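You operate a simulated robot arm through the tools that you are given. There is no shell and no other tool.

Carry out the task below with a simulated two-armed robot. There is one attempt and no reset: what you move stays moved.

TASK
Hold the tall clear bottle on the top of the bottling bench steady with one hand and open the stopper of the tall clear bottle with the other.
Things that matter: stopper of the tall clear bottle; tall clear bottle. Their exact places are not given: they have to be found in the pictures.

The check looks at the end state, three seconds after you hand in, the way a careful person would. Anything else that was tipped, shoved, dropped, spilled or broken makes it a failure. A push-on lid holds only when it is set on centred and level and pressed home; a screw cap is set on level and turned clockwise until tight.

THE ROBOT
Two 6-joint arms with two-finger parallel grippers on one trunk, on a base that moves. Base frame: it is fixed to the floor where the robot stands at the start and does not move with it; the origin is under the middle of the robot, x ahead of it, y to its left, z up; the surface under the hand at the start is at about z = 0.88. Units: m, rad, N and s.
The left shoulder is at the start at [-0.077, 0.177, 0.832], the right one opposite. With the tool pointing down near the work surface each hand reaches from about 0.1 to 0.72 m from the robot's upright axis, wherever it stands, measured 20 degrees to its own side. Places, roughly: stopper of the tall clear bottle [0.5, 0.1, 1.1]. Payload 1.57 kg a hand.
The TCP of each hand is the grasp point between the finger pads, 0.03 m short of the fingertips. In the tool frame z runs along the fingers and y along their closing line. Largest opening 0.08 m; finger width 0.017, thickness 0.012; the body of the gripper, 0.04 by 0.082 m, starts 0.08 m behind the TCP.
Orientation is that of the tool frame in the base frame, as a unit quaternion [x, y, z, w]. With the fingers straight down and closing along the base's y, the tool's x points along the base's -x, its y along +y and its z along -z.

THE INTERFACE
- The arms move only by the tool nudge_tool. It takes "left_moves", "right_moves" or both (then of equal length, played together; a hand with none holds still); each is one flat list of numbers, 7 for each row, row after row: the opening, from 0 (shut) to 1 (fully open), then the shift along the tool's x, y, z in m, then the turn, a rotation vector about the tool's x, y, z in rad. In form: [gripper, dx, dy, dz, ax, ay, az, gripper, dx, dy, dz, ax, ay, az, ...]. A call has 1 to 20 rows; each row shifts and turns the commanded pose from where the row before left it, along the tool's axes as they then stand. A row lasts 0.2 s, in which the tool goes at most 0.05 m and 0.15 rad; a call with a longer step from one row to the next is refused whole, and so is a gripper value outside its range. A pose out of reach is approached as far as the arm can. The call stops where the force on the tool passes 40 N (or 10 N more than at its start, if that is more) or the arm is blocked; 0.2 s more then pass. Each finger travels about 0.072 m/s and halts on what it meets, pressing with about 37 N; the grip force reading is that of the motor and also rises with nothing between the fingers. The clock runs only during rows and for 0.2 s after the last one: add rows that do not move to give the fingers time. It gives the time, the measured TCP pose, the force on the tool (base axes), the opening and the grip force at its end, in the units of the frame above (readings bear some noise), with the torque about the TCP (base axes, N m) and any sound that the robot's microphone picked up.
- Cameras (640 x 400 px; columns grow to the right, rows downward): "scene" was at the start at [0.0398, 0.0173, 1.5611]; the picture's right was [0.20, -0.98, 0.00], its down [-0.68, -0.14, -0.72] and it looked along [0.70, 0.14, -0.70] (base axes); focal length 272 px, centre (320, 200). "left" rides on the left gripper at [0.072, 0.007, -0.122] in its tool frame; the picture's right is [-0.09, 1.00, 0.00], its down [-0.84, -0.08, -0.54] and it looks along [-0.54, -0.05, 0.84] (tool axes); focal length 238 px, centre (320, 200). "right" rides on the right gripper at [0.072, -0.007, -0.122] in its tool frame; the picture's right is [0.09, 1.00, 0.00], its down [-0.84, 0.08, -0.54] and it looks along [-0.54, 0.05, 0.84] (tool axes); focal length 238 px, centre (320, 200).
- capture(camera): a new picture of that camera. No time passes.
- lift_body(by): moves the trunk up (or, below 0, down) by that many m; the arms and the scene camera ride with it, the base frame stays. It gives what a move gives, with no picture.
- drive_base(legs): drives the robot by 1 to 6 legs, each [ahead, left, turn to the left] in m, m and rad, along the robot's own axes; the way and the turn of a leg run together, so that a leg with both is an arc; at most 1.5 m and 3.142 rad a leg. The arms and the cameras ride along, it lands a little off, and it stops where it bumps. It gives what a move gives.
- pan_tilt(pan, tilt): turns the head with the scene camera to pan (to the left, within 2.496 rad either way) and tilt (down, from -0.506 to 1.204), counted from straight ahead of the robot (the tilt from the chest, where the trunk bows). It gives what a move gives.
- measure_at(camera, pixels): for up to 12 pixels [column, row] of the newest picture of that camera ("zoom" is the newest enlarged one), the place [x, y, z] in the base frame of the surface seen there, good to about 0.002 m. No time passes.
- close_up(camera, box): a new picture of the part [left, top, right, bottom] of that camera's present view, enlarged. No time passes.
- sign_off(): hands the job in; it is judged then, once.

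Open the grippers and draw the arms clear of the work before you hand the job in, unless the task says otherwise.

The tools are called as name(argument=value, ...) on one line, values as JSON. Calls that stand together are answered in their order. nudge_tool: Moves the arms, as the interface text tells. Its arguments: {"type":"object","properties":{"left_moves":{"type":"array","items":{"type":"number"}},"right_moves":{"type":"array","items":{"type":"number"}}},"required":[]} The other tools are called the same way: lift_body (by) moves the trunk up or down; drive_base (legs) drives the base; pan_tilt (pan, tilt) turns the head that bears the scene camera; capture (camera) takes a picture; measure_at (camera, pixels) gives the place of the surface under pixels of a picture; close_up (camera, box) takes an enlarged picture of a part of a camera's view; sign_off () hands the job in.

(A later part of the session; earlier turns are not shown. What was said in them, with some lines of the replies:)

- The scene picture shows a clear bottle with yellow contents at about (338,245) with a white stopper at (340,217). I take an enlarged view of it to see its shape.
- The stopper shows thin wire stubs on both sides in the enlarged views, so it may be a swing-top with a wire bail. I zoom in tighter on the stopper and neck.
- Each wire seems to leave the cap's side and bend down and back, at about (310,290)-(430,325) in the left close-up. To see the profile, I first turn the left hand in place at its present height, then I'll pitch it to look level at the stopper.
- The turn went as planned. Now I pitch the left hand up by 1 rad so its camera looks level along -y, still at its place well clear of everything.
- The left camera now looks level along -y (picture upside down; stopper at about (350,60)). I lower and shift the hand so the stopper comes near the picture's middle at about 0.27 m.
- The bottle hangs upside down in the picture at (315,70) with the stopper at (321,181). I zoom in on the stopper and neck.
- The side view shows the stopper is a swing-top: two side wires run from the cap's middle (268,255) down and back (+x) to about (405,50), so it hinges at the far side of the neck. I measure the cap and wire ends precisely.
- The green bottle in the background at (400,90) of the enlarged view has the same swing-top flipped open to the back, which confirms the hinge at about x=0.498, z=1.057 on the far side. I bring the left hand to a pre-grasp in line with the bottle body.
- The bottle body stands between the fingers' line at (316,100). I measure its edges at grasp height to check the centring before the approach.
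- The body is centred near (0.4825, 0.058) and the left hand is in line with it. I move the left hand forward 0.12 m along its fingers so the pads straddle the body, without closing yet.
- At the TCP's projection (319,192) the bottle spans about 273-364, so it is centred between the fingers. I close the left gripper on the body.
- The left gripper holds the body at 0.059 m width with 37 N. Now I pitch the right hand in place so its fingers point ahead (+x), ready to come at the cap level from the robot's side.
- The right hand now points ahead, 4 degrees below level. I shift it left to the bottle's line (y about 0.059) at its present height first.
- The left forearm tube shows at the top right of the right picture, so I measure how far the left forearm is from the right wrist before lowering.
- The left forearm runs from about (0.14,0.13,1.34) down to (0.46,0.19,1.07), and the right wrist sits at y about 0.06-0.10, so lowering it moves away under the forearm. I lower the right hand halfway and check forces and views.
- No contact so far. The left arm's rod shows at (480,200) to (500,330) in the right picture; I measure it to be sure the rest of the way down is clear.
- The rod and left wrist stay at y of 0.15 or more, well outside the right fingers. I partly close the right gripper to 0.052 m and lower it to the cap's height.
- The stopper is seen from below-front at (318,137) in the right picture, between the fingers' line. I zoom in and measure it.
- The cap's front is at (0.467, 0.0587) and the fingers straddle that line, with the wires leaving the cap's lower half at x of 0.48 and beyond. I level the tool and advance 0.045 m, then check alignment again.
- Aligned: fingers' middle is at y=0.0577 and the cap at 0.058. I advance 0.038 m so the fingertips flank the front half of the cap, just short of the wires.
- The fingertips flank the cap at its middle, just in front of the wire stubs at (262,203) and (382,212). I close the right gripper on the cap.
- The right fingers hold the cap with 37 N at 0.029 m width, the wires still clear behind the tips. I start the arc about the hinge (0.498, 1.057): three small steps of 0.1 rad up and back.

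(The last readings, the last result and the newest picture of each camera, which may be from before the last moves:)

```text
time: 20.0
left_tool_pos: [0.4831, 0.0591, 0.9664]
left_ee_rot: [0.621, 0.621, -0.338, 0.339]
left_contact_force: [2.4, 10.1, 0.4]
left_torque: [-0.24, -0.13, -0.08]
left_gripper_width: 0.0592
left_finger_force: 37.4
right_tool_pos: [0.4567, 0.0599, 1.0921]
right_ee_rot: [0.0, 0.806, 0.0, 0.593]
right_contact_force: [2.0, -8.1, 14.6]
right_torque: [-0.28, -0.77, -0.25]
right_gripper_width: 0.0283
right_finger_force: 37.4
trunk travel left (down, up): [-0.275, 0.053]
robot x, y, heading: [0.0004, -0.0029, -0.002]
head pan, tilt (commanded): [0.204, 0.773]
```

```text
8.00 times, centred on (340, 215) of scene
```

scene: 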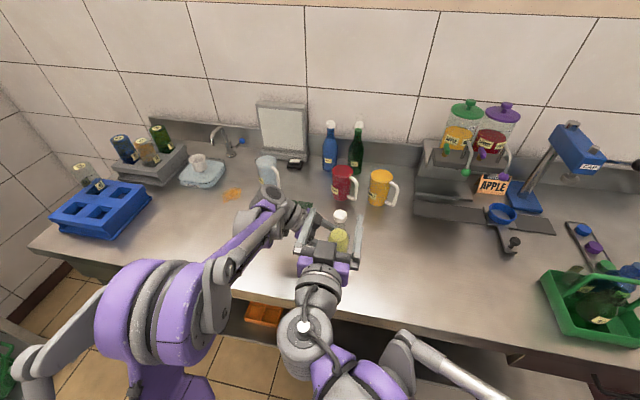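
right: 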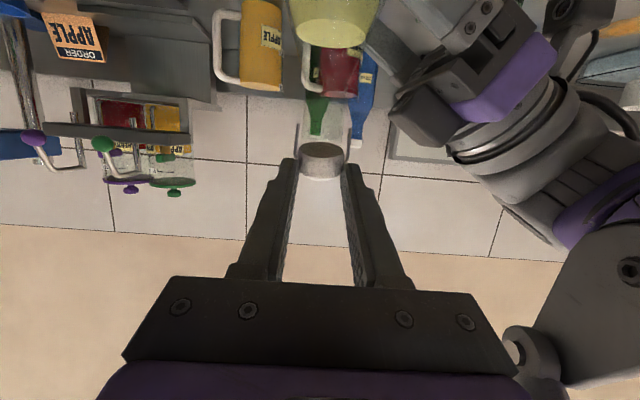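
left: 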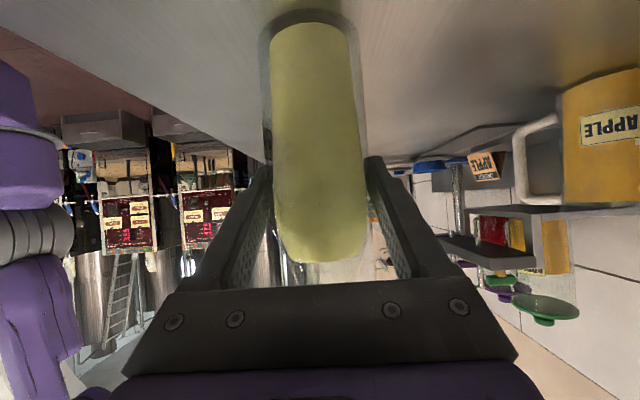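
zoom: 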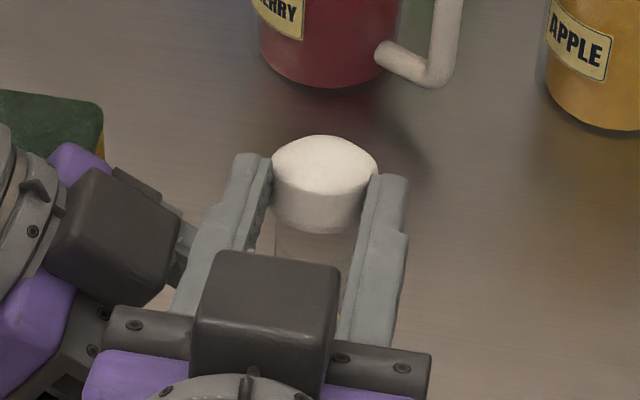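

The cap tilts with the hand (its top ellipse is now narrower and its front wall more visible) with only about 15 N, and the left hold is steady. I continue the arc by 0.4 rad.

nudge_tool(right_moves=[0.25, -0.00494, 0, 0.00237, 0, 0.1, 0, 0.25, -0.00494, 0, 0.00237, 0, 0.1, 0, 0.25, -0.00494, 0, 0.00237, 0, 0.1, 0, 0.25, -0.00494, 0, 0.00237, 0, 0.1, 0, 0.25, 0, 0, 0, 0, 0, 0])

capture(camera="right")

capture(camera="left")

close_up(camera="scene", box=[300, 180, 380, 240])

```text
time: 21.3
left_tool_pos: [0.483, 0.0569, 0.9663]
left_ee_rot: [0.621, 0.621, -0.337, 0.339]
left_contact_force: [2.5, 2.4, 5.1]
left_torque: [0.07, 0.18, -0.24]
left_gripper_width: 0.0596
left_finger_force: 37.5
right_tool_pos: [0.4721, 0.06, 1.107]
right_ee_rot: [-0.002, 0.906, 0.001, 0.423]
right_contact_force: [-2.9, -0.8, 7.2]
right_torque: [-0.15, -0.07, 0.12]
right_gripper_width: 0.0277
right_finger_force: 36.8
trunk travel left (down, up): [-0.275, 0.053]
robot x, y, heading: [0.0002, 0.0038, -0.002]
head pan, tilt (commanded): [0.204, 0.773]
stopped in row 5 (right hand): the force on the tool passed its limit at 42 N (the readings are from after the stop); the commanded pose is now the measured one
```

```text
taken
```

right: 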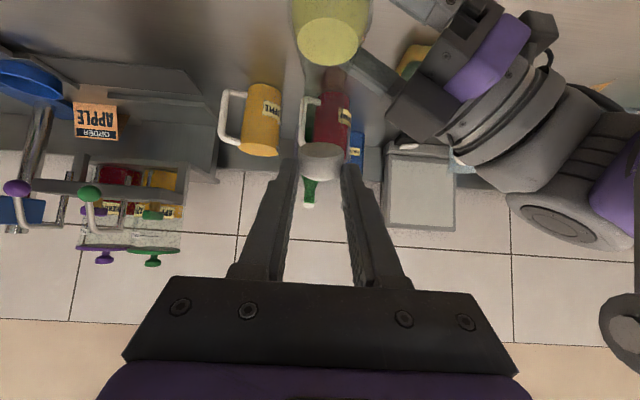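

```text
taken
```

left: 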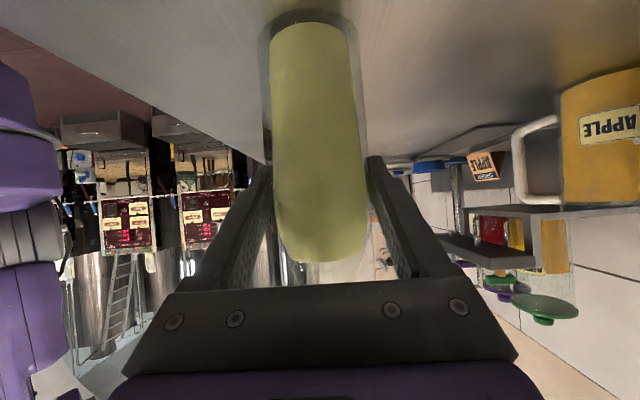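

```text
6.67 times, centred on (340, 210) of scene
```

zoom: 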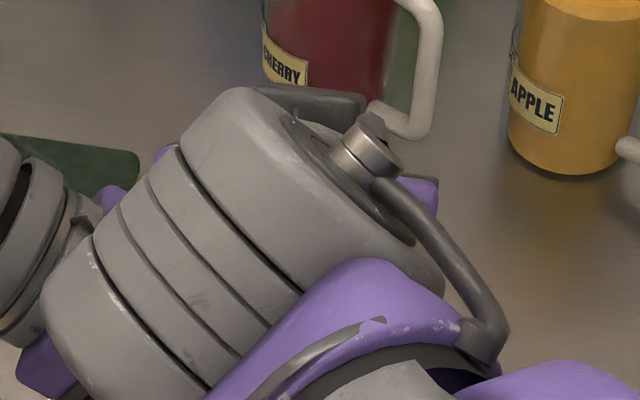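

The move ended at a 42 N peak, now back to 7 N, with the tool pitched 0.71 rad. I zoom the right camera on the cap at (322,160) to see how far it has opened.

close_up(camera="right", box=[270, 100, 380, 210])

measure_at(camera="zoom", pixels=[[300, 180], [300, 220], [300, 245], [260, 200], [340, 200], [300, 80]])

```text
3.64 times, centred on (325, 155) of right
```

zoom: 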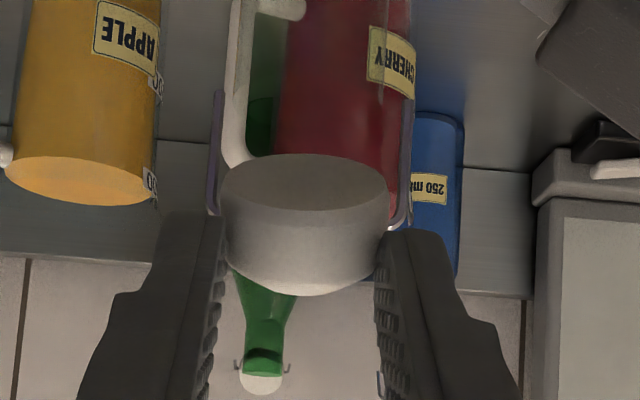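

```text
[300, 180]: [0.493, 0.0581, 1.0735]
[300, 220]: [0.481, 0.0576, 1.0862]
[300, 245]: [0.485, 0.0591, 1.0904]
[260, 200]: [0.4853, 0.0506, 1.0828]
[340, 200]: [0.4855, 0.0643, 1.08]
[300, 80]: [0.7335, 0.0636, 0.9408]
```

The cap has swung about 0.7 rad with the hand, its underside now visible at (300,185) of the close-up, which fits the assumed hinge within 2 mm. I go on with smaller steps of 0.08 rad.

nudge_tool(right_moves=[0.25, -0.00403, 0, 0.00188, 0, 0.08, 0, 0.25, -0.00403, 0, 0.00188, 0, 0.08, 0, 0.25, -0.00403, 0, 0.00188, 0, 0.08, 0, 0.25, 0, 0, 0, 0, 0, 0])

close_up(camera="right", box=[250, 60, 400, 220])

capture(camera="scene")

```text
time: 22.3
left_tool_pos: [0.4823, 0.0576, 0.9664]
left_ee_rot: [0.62, 0.622, -0.337, 0.339]
left_contact_force: [5.6, -6.8, 1.5]
left_torque: [0.92, 0.21, -0.33]
left_gripper_width: 0.0591
left_finger_force: 36.8
right_tool_pos: [0.4847, 0.0603, 1.1118]
right_ee_rot: [-0.002, 0.951, 0.002, 0.31]
right_contact_force: [-0.4, 9.5, 24.2]
right_torque: [0.19, -0.35, 0.3]
right_gripper_width: 0.0271
right_finger_force: 37.1
trunk travel left (down, up): [-0.275, 0.053]
robot x, y, heading: [-0.0026, 0.0003, -0.004]
head pan, tilt (commanded): [0.204, 0.773]
```

```text
2.50 times, centred on (325, 140) of right
```

zoom: 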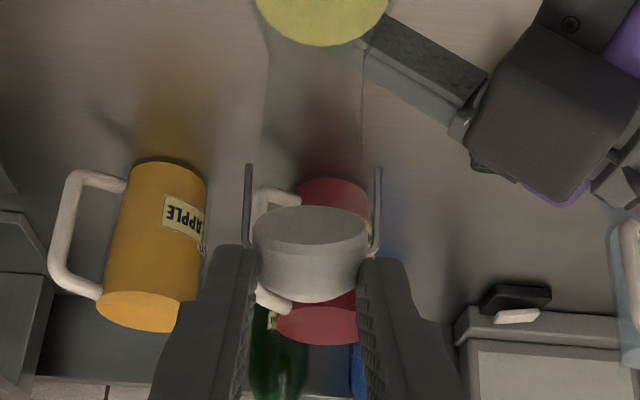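

```text
taken
```

scene: 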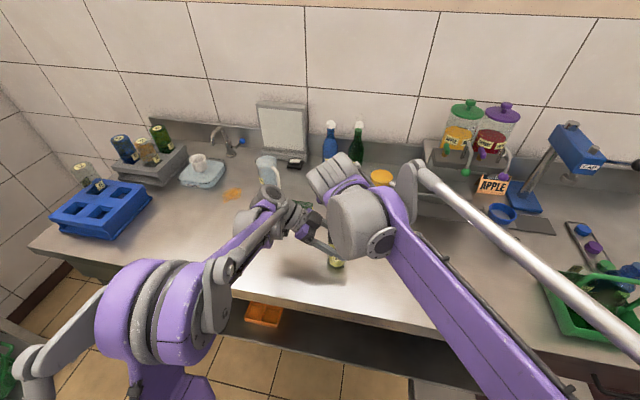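

The force has crept to 24 N upward on the right tool, so the true arc lies a little above mine. I measure the wire ends and the cap in this view to refine the hinge.

measure_at(camera="zoom", pixels=[[249, 168], [377, 172], [377, 200], [375, 235], [249, 200], [248, 235], [310, 235], [310, 265], [310, 285], [285, 100], [340, 100]])

close_up(camera="right", box=[295, 110, 365, 190])

```text
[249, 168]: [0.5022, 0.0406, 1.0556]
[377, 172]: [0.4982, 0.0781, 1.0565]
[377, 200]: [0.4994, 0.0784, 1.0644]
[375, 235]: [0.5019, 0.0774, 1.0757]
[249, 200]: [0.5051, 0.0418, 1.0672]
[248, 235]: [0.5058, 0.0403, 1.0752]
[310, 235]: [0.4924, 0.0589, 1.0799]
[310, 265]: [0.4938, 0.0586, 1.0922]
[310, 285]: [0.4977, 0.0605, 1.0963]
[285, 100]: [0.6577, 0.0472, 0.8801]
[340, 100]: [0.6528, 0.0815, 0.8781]
```

```text
5.00 times, centred on (330, 150) of right
```

zoom: 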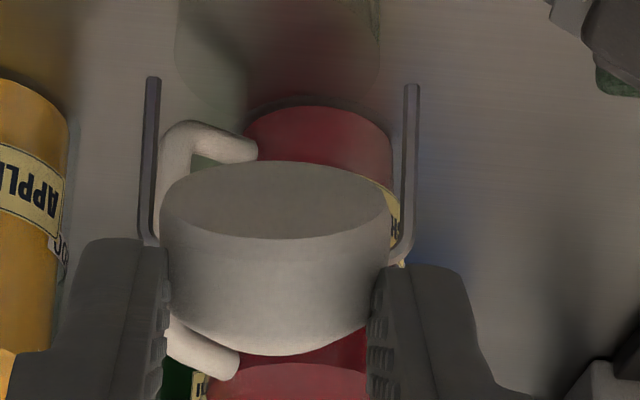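

The wire ends sit at about (0.500, 1.056), so the hinge is as assumed within 2 mm, and the cap is about 0.95-1.0 rad open, past its balance point. The pads are creeping off the cap's front, so I open the right fingers a little and see whether the cap stays or falls open.

nudge_tool(right_moves=[0.35, 0, 0, 0, 0, 0, 0, 0.45, 0, 0, 0, 0, 0, 0, 0.5, 0, 0, 0, 0, 0, 0, 0.5, 0, 0, 0, 0, 0, 0])

close_up(camera="right", box=[250, 60, 400, 220])

```text
time: 23.3
left_tool_pos: [0.4815, 0.058, 0.9668]
left_ee_rot: [0.62, 0.621, -0.338, 0.339]
left_contact_force: [-1.6, 0.7, 11.9]
left_torque: [-0.16, 0.37, -0.04]
left_gripper_width: 0.0594
left_finger_force: 36.5
right_tool_pos: [0.4849, 0.0591, 1.1123]
right_ee_rot: [-0.002, 0.95, 0.001, 0.311]
right_contact_force: [-1.0, 0.0, 0.3]
right_torque: [0.0, 0.03, 0.01]
right_gripper_width: 0.0399
right_finger_force: 0.1
trunk travel left (down, up): [-0.275, 0.053]
robot x, y, heading: [0.0022, 0.0003, 0.006]
head pan, tilt (commanded): [0.204, 0.773]
```

```text
2.50 times, centred on (325, 140) of right
```

zoom: 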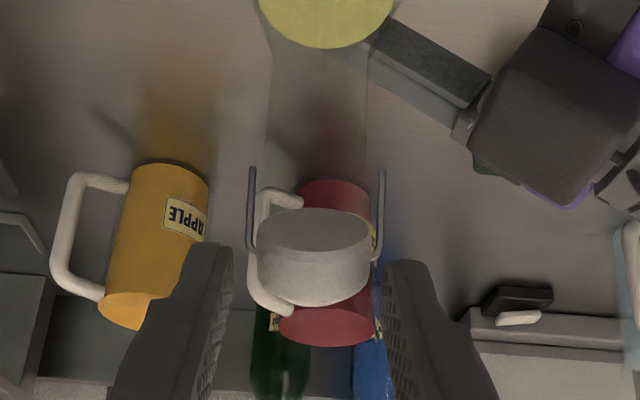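

The cap stays where I left it, about 57 degrees open, so the hinge has friction. I draw the right fingers back off the cap, turn the tool upright and close it, to push the cap further open from the front.

nudge_tool(right_moves=[0.55, 0, 0, -0.01, 0, 0, 0, 0.6, 0, 0, -0.015, 0, 0, 0, 0.6, 0, 0, -0.015, 0, 0, 0, 0.4, 0, 0, -0.01, 0, 0.126, 0, 0.2, 0, 0, 0, 0, 0.126, 0, 0, 0, 0, 0, 0, 0.126, 0, 0, 0, 0, 0, 0, 0.126, 0, 0, 0, 0, 0, 0, 0.126, 0, 0, 0, 0, 0, 0, 0, 0])

capture(camera="right")

capture(camera="scene")

```text
time: 25.3
left_tool_pos: [0.4824, 0.0566, 0.9671]
left_ee_rot: [0.621, 0.621, -0.337, 0.339]
left_contact_force: [-3.2, 0.7, 12.6]
left_torque: [-0.18, 0.52, 0.03]
left_gripper_width: 0.0592
left_finger_force: 37.3
right_tool_pos: [0.4564, 0.0593, 1.1514]
right_ee_rot: [-0.001, 1.0, 0.0, 0.0]
right_contact_force: [0.2, 0.2, 0.2]
right_torque: [-0.01, 0.0, 0.0]
right_gripper_width: 0.0
right_finger_force: 22.1
trunk travel left (down, up): [-0.275, 0.053]
robot x, y, heading: [0.0017, -0.0032, 0.003]
head pan, tilt (commanded): [0.204, 0.773]
```

```text
taken
```

right: 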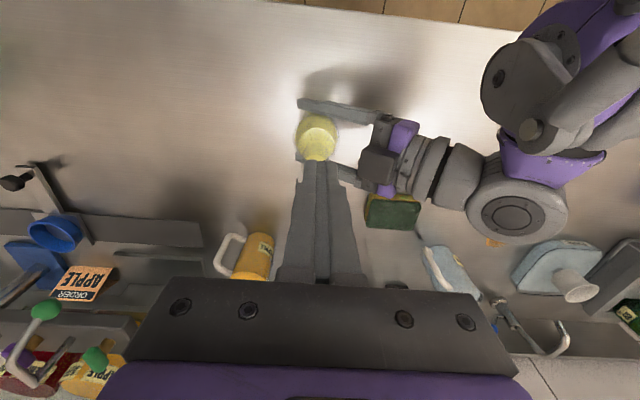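

```text
taken
```

scene: 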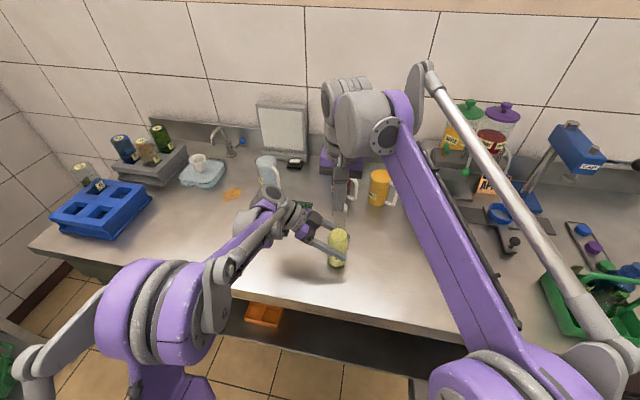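

The closed right fingers now stand upright in front of the cap. I zoom in on the scene and left views to find the cap's present place before pushing.

close_up(camera="scene", box=[300, 180, 380, 270])

close_up(camera="right", box=[280, 100, 370, 200])

capture(camera="left")

```text
4.44 times, centred on (340, 225) of scene
```

zoom: 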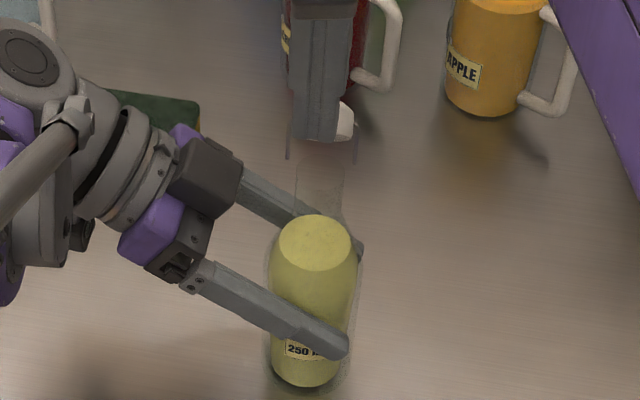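

```text
4.00 times, centred on (325, 150) of right
```

zoom: 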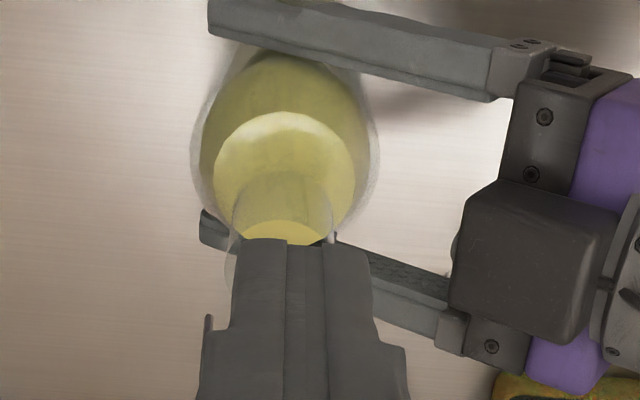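

```text
taken
```

left: 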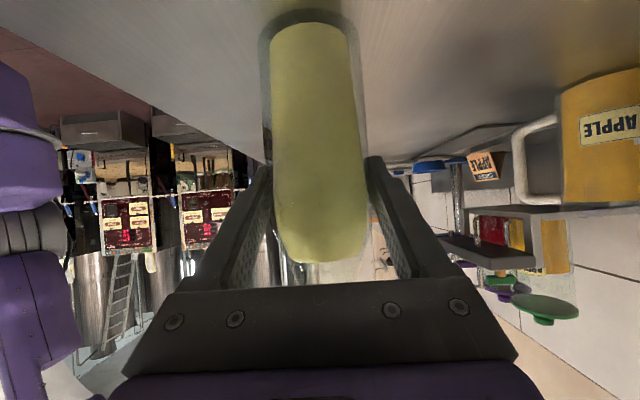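

The white cap shows just behind the fingertips at (345,122) and the wires at (287,155) and (357,150). I lower the closed fingertips to z about 1.085, above the mouth and in front of the cap's underside, then push ahead gently.

nudge_tool(right_moves=[0, 0, 0, 0.018, 0, 0, 0, 0, 0, 0, 0.018, 0, 0, 0, 0, 0, 0, 0, 0, 0, 0])

close_up(camera="scene", box=[300, 180, 380, 270])

close_up(camera="right", box=[280, 100, 370, 200])

```text
time: 26.1
left_tool_pos: [0.4821, 0.0578, 0.9659]
left_ee_rot: [0.62, 0.622, -0.338, 0.34]
left_contact_force: [-1.8, -0.7, 13.9]
left_torque: [-0.15, 0.5, -0.04]
left_gripper_width: 0.0593
left_finger_force: 37.2
right_tool_pos: [0.4549, 0.0592, 1.1146]
right_ee_rot: [-0.001, 1.0, 0.0, 0.001]
right_contact_force: [-0.1, -0.1, -0.2]
right_torque: [0.01, 0.0, -0.01]
right_gripper_width: 0.0
right_finger_force: 21.7
trunk travel left (down, up): [-0.275, 0.053]
robot x, y, heading: [-0.0007, 0.0003, -0.002]
head pan, tilt (commanded): [0.204, 0.773]
```

```text
4.44 times, centred on (340, 225) of scene
```

zoom: 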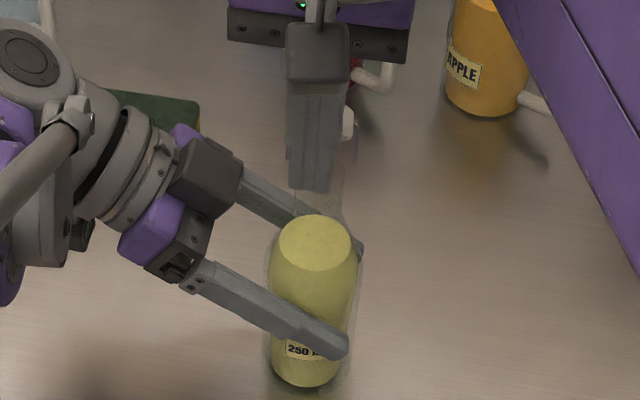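

```text
4.00 times, centred on (325, 150) of right
```

zoom: 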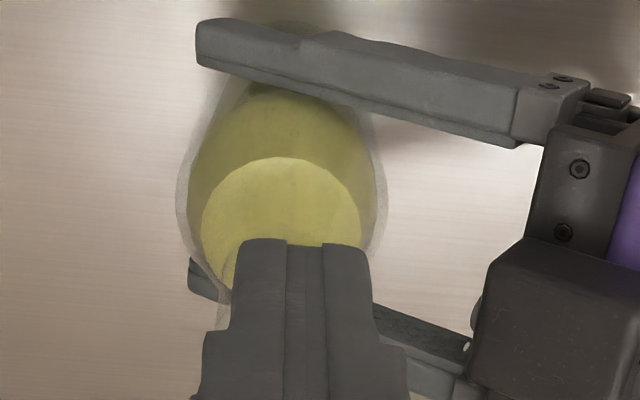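

No contact yet on the right. I push ahead 0.04 m in small steps at this height, watching the force.

nudge_tool(right_moves=[0, -0.01, 0, 0, 0, 0, 0, 0, -0.01, 0, 0, 0, 0, 0, 0, -0.01, 0, 0, 0, 0, 0, 0, -0.01, 0, 0, 0, 0, 0, 0, 0, 0, 0, 0, 0, 0])

close_up(camera="scene", box=[300, 180, 380, 270])

close_up(camera="right", box=[280, 100, 370, 200])

```text
time: 27.3
left_tool_pos: [0.4821, 0.0577, 0.9666]
left_ee_rot: [0.621, 0.621, -0.338, 0.339]
left_contact_force: [-2.3, 0.9, 11.4]
left_torque: [-0.09, 0.5, -0.05]
left_gripper_width: 0.059
left_finger_force: 36.8
right_tool_pos: [0.4963, 0.0598, 1.1154]
right_ee_rot: [-0.002, 1.0, 0.0, 0.0]
right_contact_force: [-0.7, 0.4, -0.6]
right_torque: [0.01, 0.0, 0.0]
right_gripper_width: 0.0001
right_finger_force: 21.8
trunk travel left (down, up): [-0.275, 0.053]
robot x, y, heading: [0.0019, -0.0, -0.0]
head pan, tilt (commanded): [0.204, 0.773]
```

```text
4.44 times, centred on (340, 225) of scene
```

zoom: 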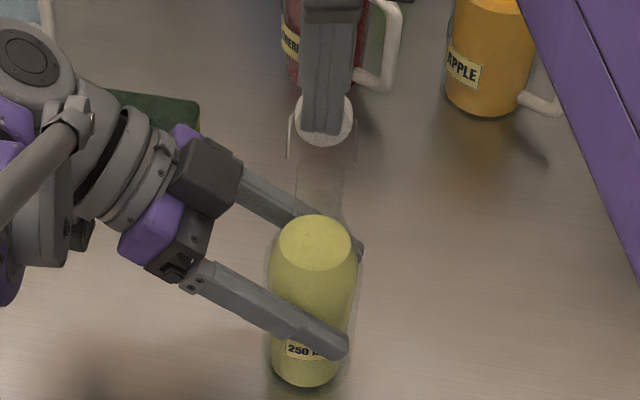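

```text
4.00 times, centred on (325, 150) of right
```

zoom: 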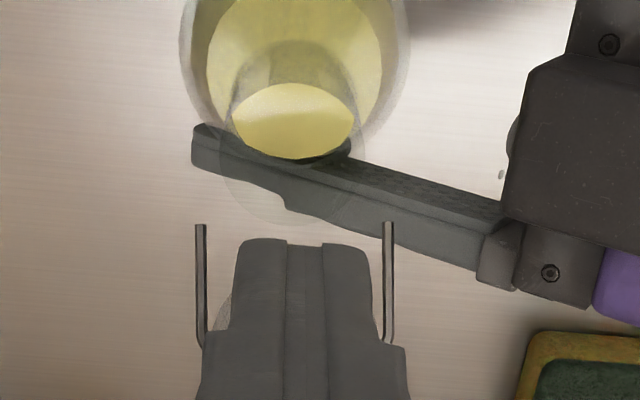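

The cap now faces the scene camera as a disc behind the fingers at (322,120), and the force is under 1 N. I push on another 0.016 m to swing it well past upright.

nudge_tool(right_moves=[0, -0.008, 0, 0, 0, 0, 0, 0, -0.008, 0, 0, 0, 0, 0, 0, 0, 0, 0, 0, 0, 0])

close_up(camera="scene", box=[300, 180, 380, 270])

close_up(camera="right", box=[280, 100, 370, 200])

```text
time: 28.1
left_tool_pos: [0.4832, 0.0567, 0.9656]
left_ee_rot: [0.62, 0.621, -0.338, 0.34]
left_contact_force: [-2.0, 0.5, 10.4]
left_torque: [-0.12, 0.44, -0.05]
left_gripper_width: 0.0591
left_finger_force: 37.0
right_tool_pos: [0.5121, 0.0583, 1.1133]
right_ee_rot: [-0.002, 1.0, 0.0, 0.001]
right_contact_force: [0.2, 0.1, 0.2]
right_torque: [-0.07, 0.04, -0.01]
right_gripper_width: 0.0002
right_finger_force: 20.9
trunk travel left (down, up): [-0.275, 0.053]
robot x, y, heading: [-0.0018, -0.0006, -0.003]
head pan, tilt (commanded): [0.204, 0.773]
```

```text
4.44 times, centred on (340, 225) of scene
```

zoom: 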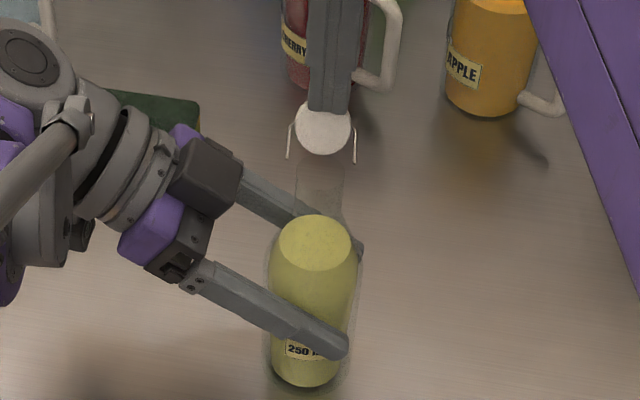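

```text
4.00 times, centred on (325, 150) of right
```

zoom: 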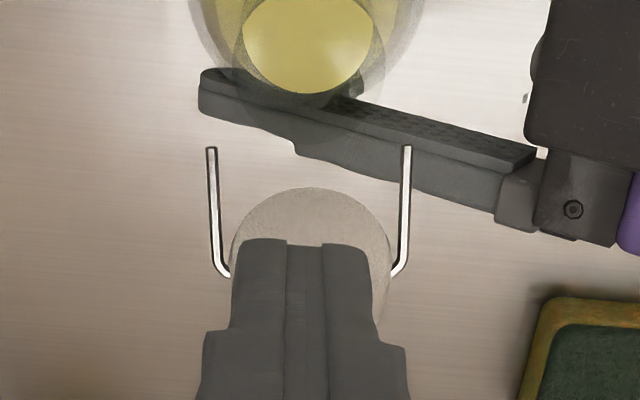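

The stopper is now swung fully back, its underside facing up at (323,128) just like the open green bottle. I raise the right fingers straight up, clear of it.

nudge_tool(right_moves=[0, 0.004, 0, -0.02, 0, 0, 0, 0, 0, 0, -0.03, 0, 0, 0, 0, 0, 0, -0.04, 0, 0, 0, 0, 0, 0, -0.04, 0, 0, 0, 0, 0.02, -0.03, -0.02, 0, 0, 0, 0, 0.02, -0.04, 0, 0, 0, 0, 0, 0.02, -0.04, 0, 0, 0, 0, 0, 0.02, -0.04, 0, 0, 0, 0, 0, 0.02, -0.04, 0, 0, 0, 0, 0, 0, 0, 0, 0, 0, 0])

capture(camera="scene")

close_up(camera="scene", box=[300, 180, 380, 280])

```text
time: 30.3
left_tool_pos: [0.483, 0.0577, 0.9674]
left_ee_rot: [0.621, 0.621, -0.338, 0.339]
left_contact_force: [-0.1, 0.8, 7.6]
left_torque: [-0.14, -0.08, -0.07]
left_gripper_width: 0.0592
left_finger_force: 36.3
right_tool_pos: [0.3904, -0.138, 1.2239]
right_ee_rot: [-0.002, 1.0, 0.0, -0.001]
right_contact_force: [0.7, 0.0, 0.0]
right_torque: [0.04, -0.03, -0.04]
right_gripper_width: 0.0
right_finger_force: 21.4
right hand out of reach, approached as far as the arm can: row 3, 4
trunk travel left (down, up): [-0.275, 0.053]
robot x, y, heading: [-0.0022, -0.0023, -0.002]
head pan, tilt (commanded): [0.204, 0.773]
```

```text
taken
```

scene: 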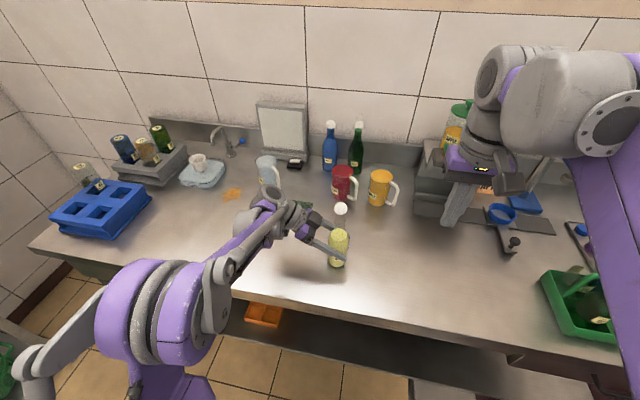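

```text
4.00 times, centred on (340, 230) of scene
```

zoom: 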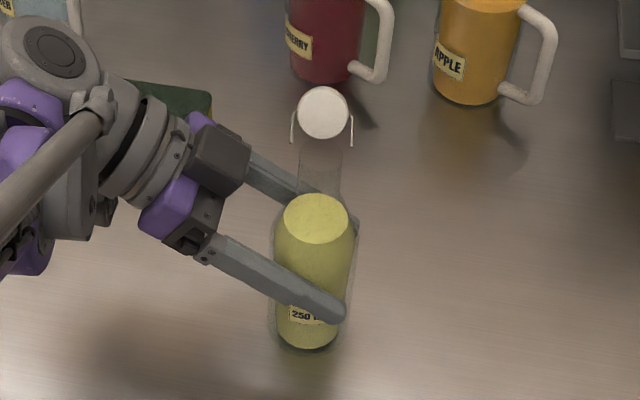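

The stopper stays open on its own at (323,112) of the close-up and the right hand is clear. Now I release the bottle with the left hand, opening slowly.

nudge_tool(left_moves=[0.73, 0, 0, 0, 0, 0, 0, 0.75, 0, 0, 0, 0, 0, 0, 0.77, 0, 0, 0, 0, 0, 0, 0.8, 0, 0, 0, 0, 0, 0, 0.85, 0, 0, 0, 0, 0, 0, 0.9, 0, 0, 0, 0, 0, 0, 1, 0, 0, 0, 0, 0, 0, 1, 0, 0, 0, 0, 0, 0])

capture(camera="left")

close_up(camera="scene", box=[300, 180, 380, 280])

```text
time: 32.1
left_tool_pos: [0.4828, 0.0572, 0.967]
left_ee_rot: [0.62, 0.622, -0.337, 0.34]
left_contact_force: [0.7, -0.3, 0.2]
left_torque: [0.0, 0.02, 0.0]
left_gripper_width: 0.0802
left_finger_force: 0.0
right_tool_pos: [0.391, -0.1383, 1.225]
right_ee_rot: [-0.001, 1.0, 0.0, 0.0]
right_contact_force: [0.4, -0.4, 0.7]
right_torque: [0.0, 0.0, -0.02]
right_gripper_width: 0.0001
right_finger_force: 20.6
trunk travel left (down, up): [-0.275, 0.053]
robot x, y, heading: [0.0022, -0.0029, -0.0]
head pan, tilt (commanded): [0.204, 0.773]
```

```text
taken
```

left: 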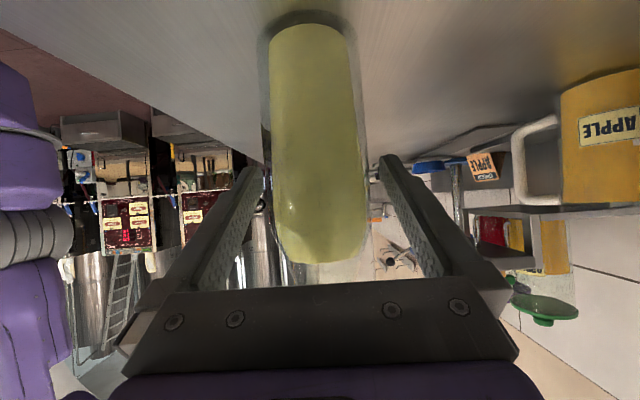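

```text
4.00 times, centred on (340, 230) of scene
```

zoom: 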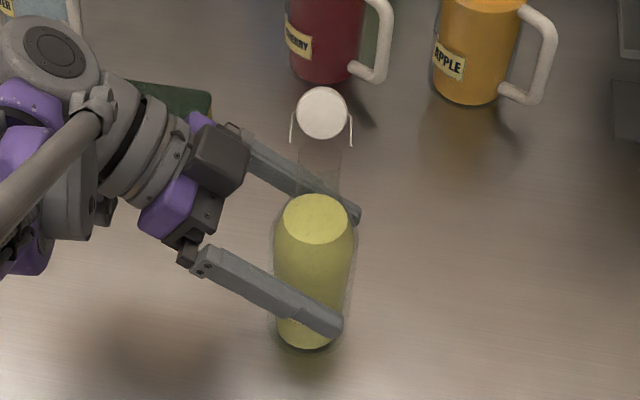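

The bottle stands on its own between the open fingers with no force on the hand. I draw the left hand straight back along its fingers.

nudge_tool(left_moves=[1, 0, 0, -0.015, 0, 0, 0, 1, 0, 0, -0.02, 0, 0, 0, 1, 0, 0, -0.02, 0, 0, 0, 1, 0, 0, -0.025, 0, 0, 0, 1, 0, 0, -0.03, 0, 0, 0, 1, 0, 0, -0.03, 0, 0, 0, 1, 0, 0, -0.03, 0, 0, 0, 1, 0, 0, 0, 0, 0, 0])

capture(camera="left")

capture(camera="scene")

close_up(camera="scene", box=[300, 180, 380, 280])

```text
time: 33.9
left_tool_pos: [0.4839, 0.199, 1.0588]
left_ee_rot: [0.62, 0.622, -0.337, 0.339]
left_contact_force: [0.0, 0.7, 0.5]
left_torque: [-0.02, -0.01, -0.01]
left_gripper_width: 0.0799
left_finger_force: 0.1
right_tool_pos: [0.3898, -0.1383, 1.2239]
right_ee_rot: [-0.001, 1.0, 0.002, 0.0]
right_contact_force: [0.0, -0.5, -0.3]
right_torque: [0.02, -0.03, 0.03]
right_gripper_width: 0.0
right_finger_force: 21.4
trunk travel left (down, up): [-0.275, 0.053]
robot x, y, heading: [0.0051, 0.0002, 0.0]
head pan, tilt (commanded): [0.204, 0.773]
```

```text
taken
```

left: 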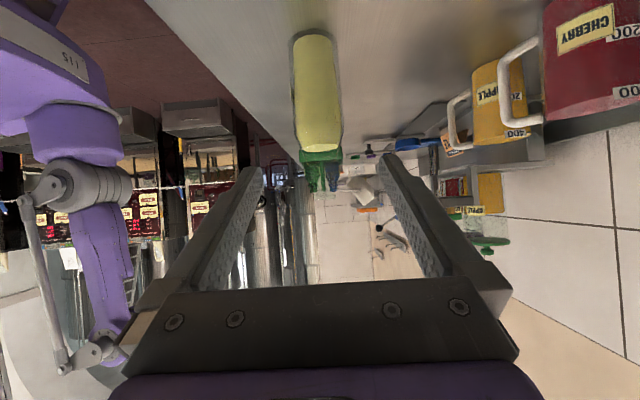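

```text
taken
```

scene: 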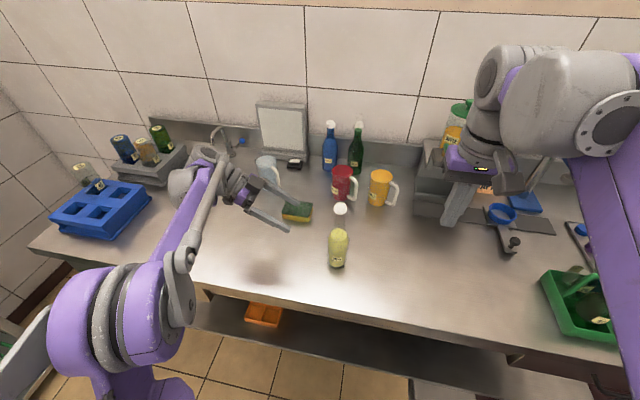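

```text
4.00 times, centred on (340, 230) of scene
```

zoom: 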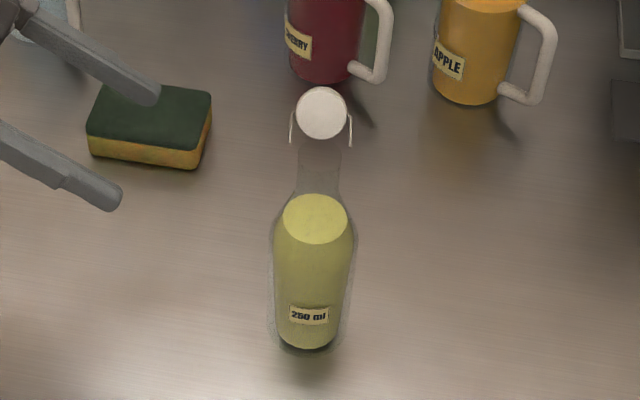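

The bottle stands upright and the stopper hangs open behind it. I check its profile in the left camera around (365,180).

close_up(camera="left", box=[285, 110, 405, 215])

measure_at(camera="left", pixels=[[362, 188], [318, 90], [316, 60]])

```text
3.81 times, centred on (345, 162) of left
```

zoom: 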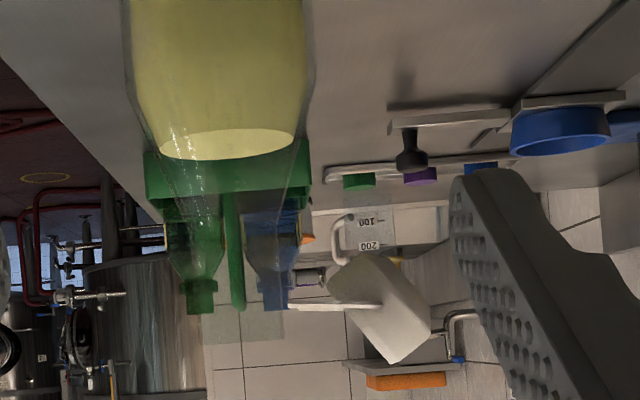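

```text
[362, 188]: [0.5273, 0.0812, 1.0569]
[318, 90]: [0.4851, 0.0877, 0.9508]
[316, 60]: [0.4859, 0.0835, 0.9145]
```

The profile shows the wire lying level and the cap swung about 130 degrees back: fully open, bottle unmoved. I draw the left hand up and away and open the right gripper in place.

nudge_tool(left_moves=[1, -0.0182, -0.01, -0.0307, 0, 0, 0, 1, -0.0182, -0.01, -0.0307, 0, 0, 0, 1, -0.0182, -0.01, -0.0307, 0, 0, 0, 1, -0.0182, -0.01, -0.0307, 0, 0, 0, 1, -0.0182, -0.01, -0.0307, 0, 0, 0, 1, 0, 0, 0, 0, 0, 0], right_moves=[0.3, 0, 0, -0.01, 0, 0, 0, 0.6, 0, 0, -0.01, 0, 0, 0, 1, 0, 0, -0.01, 0, 0, 0, 1, 0, 0, 0, 0, 0, 0, 1, 0, 0, 0, 0, 0, 0, 1, 0, 0, 0, 0, 0, 0])

capture(camera="scene")

close_up(camera="scene", box=[260, 110, 420, 280])

```text
time: 35.3
left_tool_pos: [0.4329, 0.2787, 1.2195]
left_ee_rot: [0.621, 0.621, -0.338, 0.339]
left_contact_force: [-0.5, 0.1, -0.6]
left_torque: [-0.01, 0.0, -0.01]
left_gripper_width: 0.08
left_finger_force: 0.0
right_tool_pos: [0.3915, -0.1381, 1.2554]
right_ee_rot: [-0.002, 1.0, 0.0, 0.0]
right_contact_force: [0.5, 0.1, -0.1]
right_torque: [0.03, 0.0, 0.01]
right_gripper_width: 0.0799
right_finger_force: 0.1
trunk travel left (down, up): [-0.275, 0.053]
robot x, y, heading: [-0.0012, 0.0006, 0.0]
head pan, tilt (commanded): [0.204, 0.773]
```

```text
taken
```

scene: 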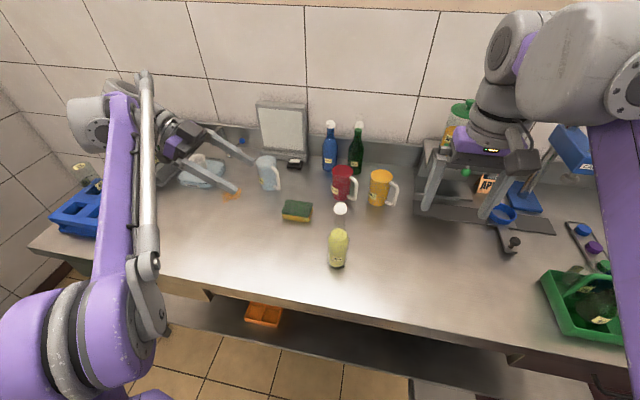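

```text
2.35 times, centred on (340, 195) of scene
```

zoom: 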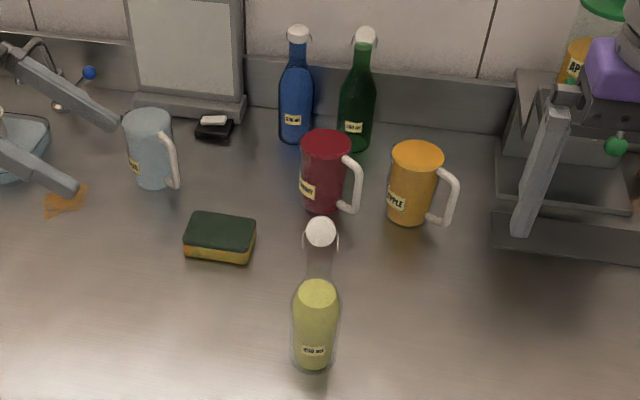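

Both grippers are open and clear, the bottle stands upright at its place, and its stopper is swung fully open at (320,232) of the close-up; nothing else has moved. I hand the job in.

sign_off()

```text
The job is handed in.
```

The tall clear bottle's stopper is open. It is a wire swing-top hinged at the back of the neck. It is now swung roughly 130 degrees back and stays there on its own.

The left hand held the bottle's body throughout. The right hand gripped the cap and swung it past its balance point, then pushed it the rest of the way with closed fingers. One cap move stopped early when the force briefly reached 42 N. The reading dropped straight away, and I carried on in smaller steps.

In the last pictures the bottle stands upright where it was, with nothing spilled and nothing else moved. Both grippers are open and drawn clear, and the job is handed in.
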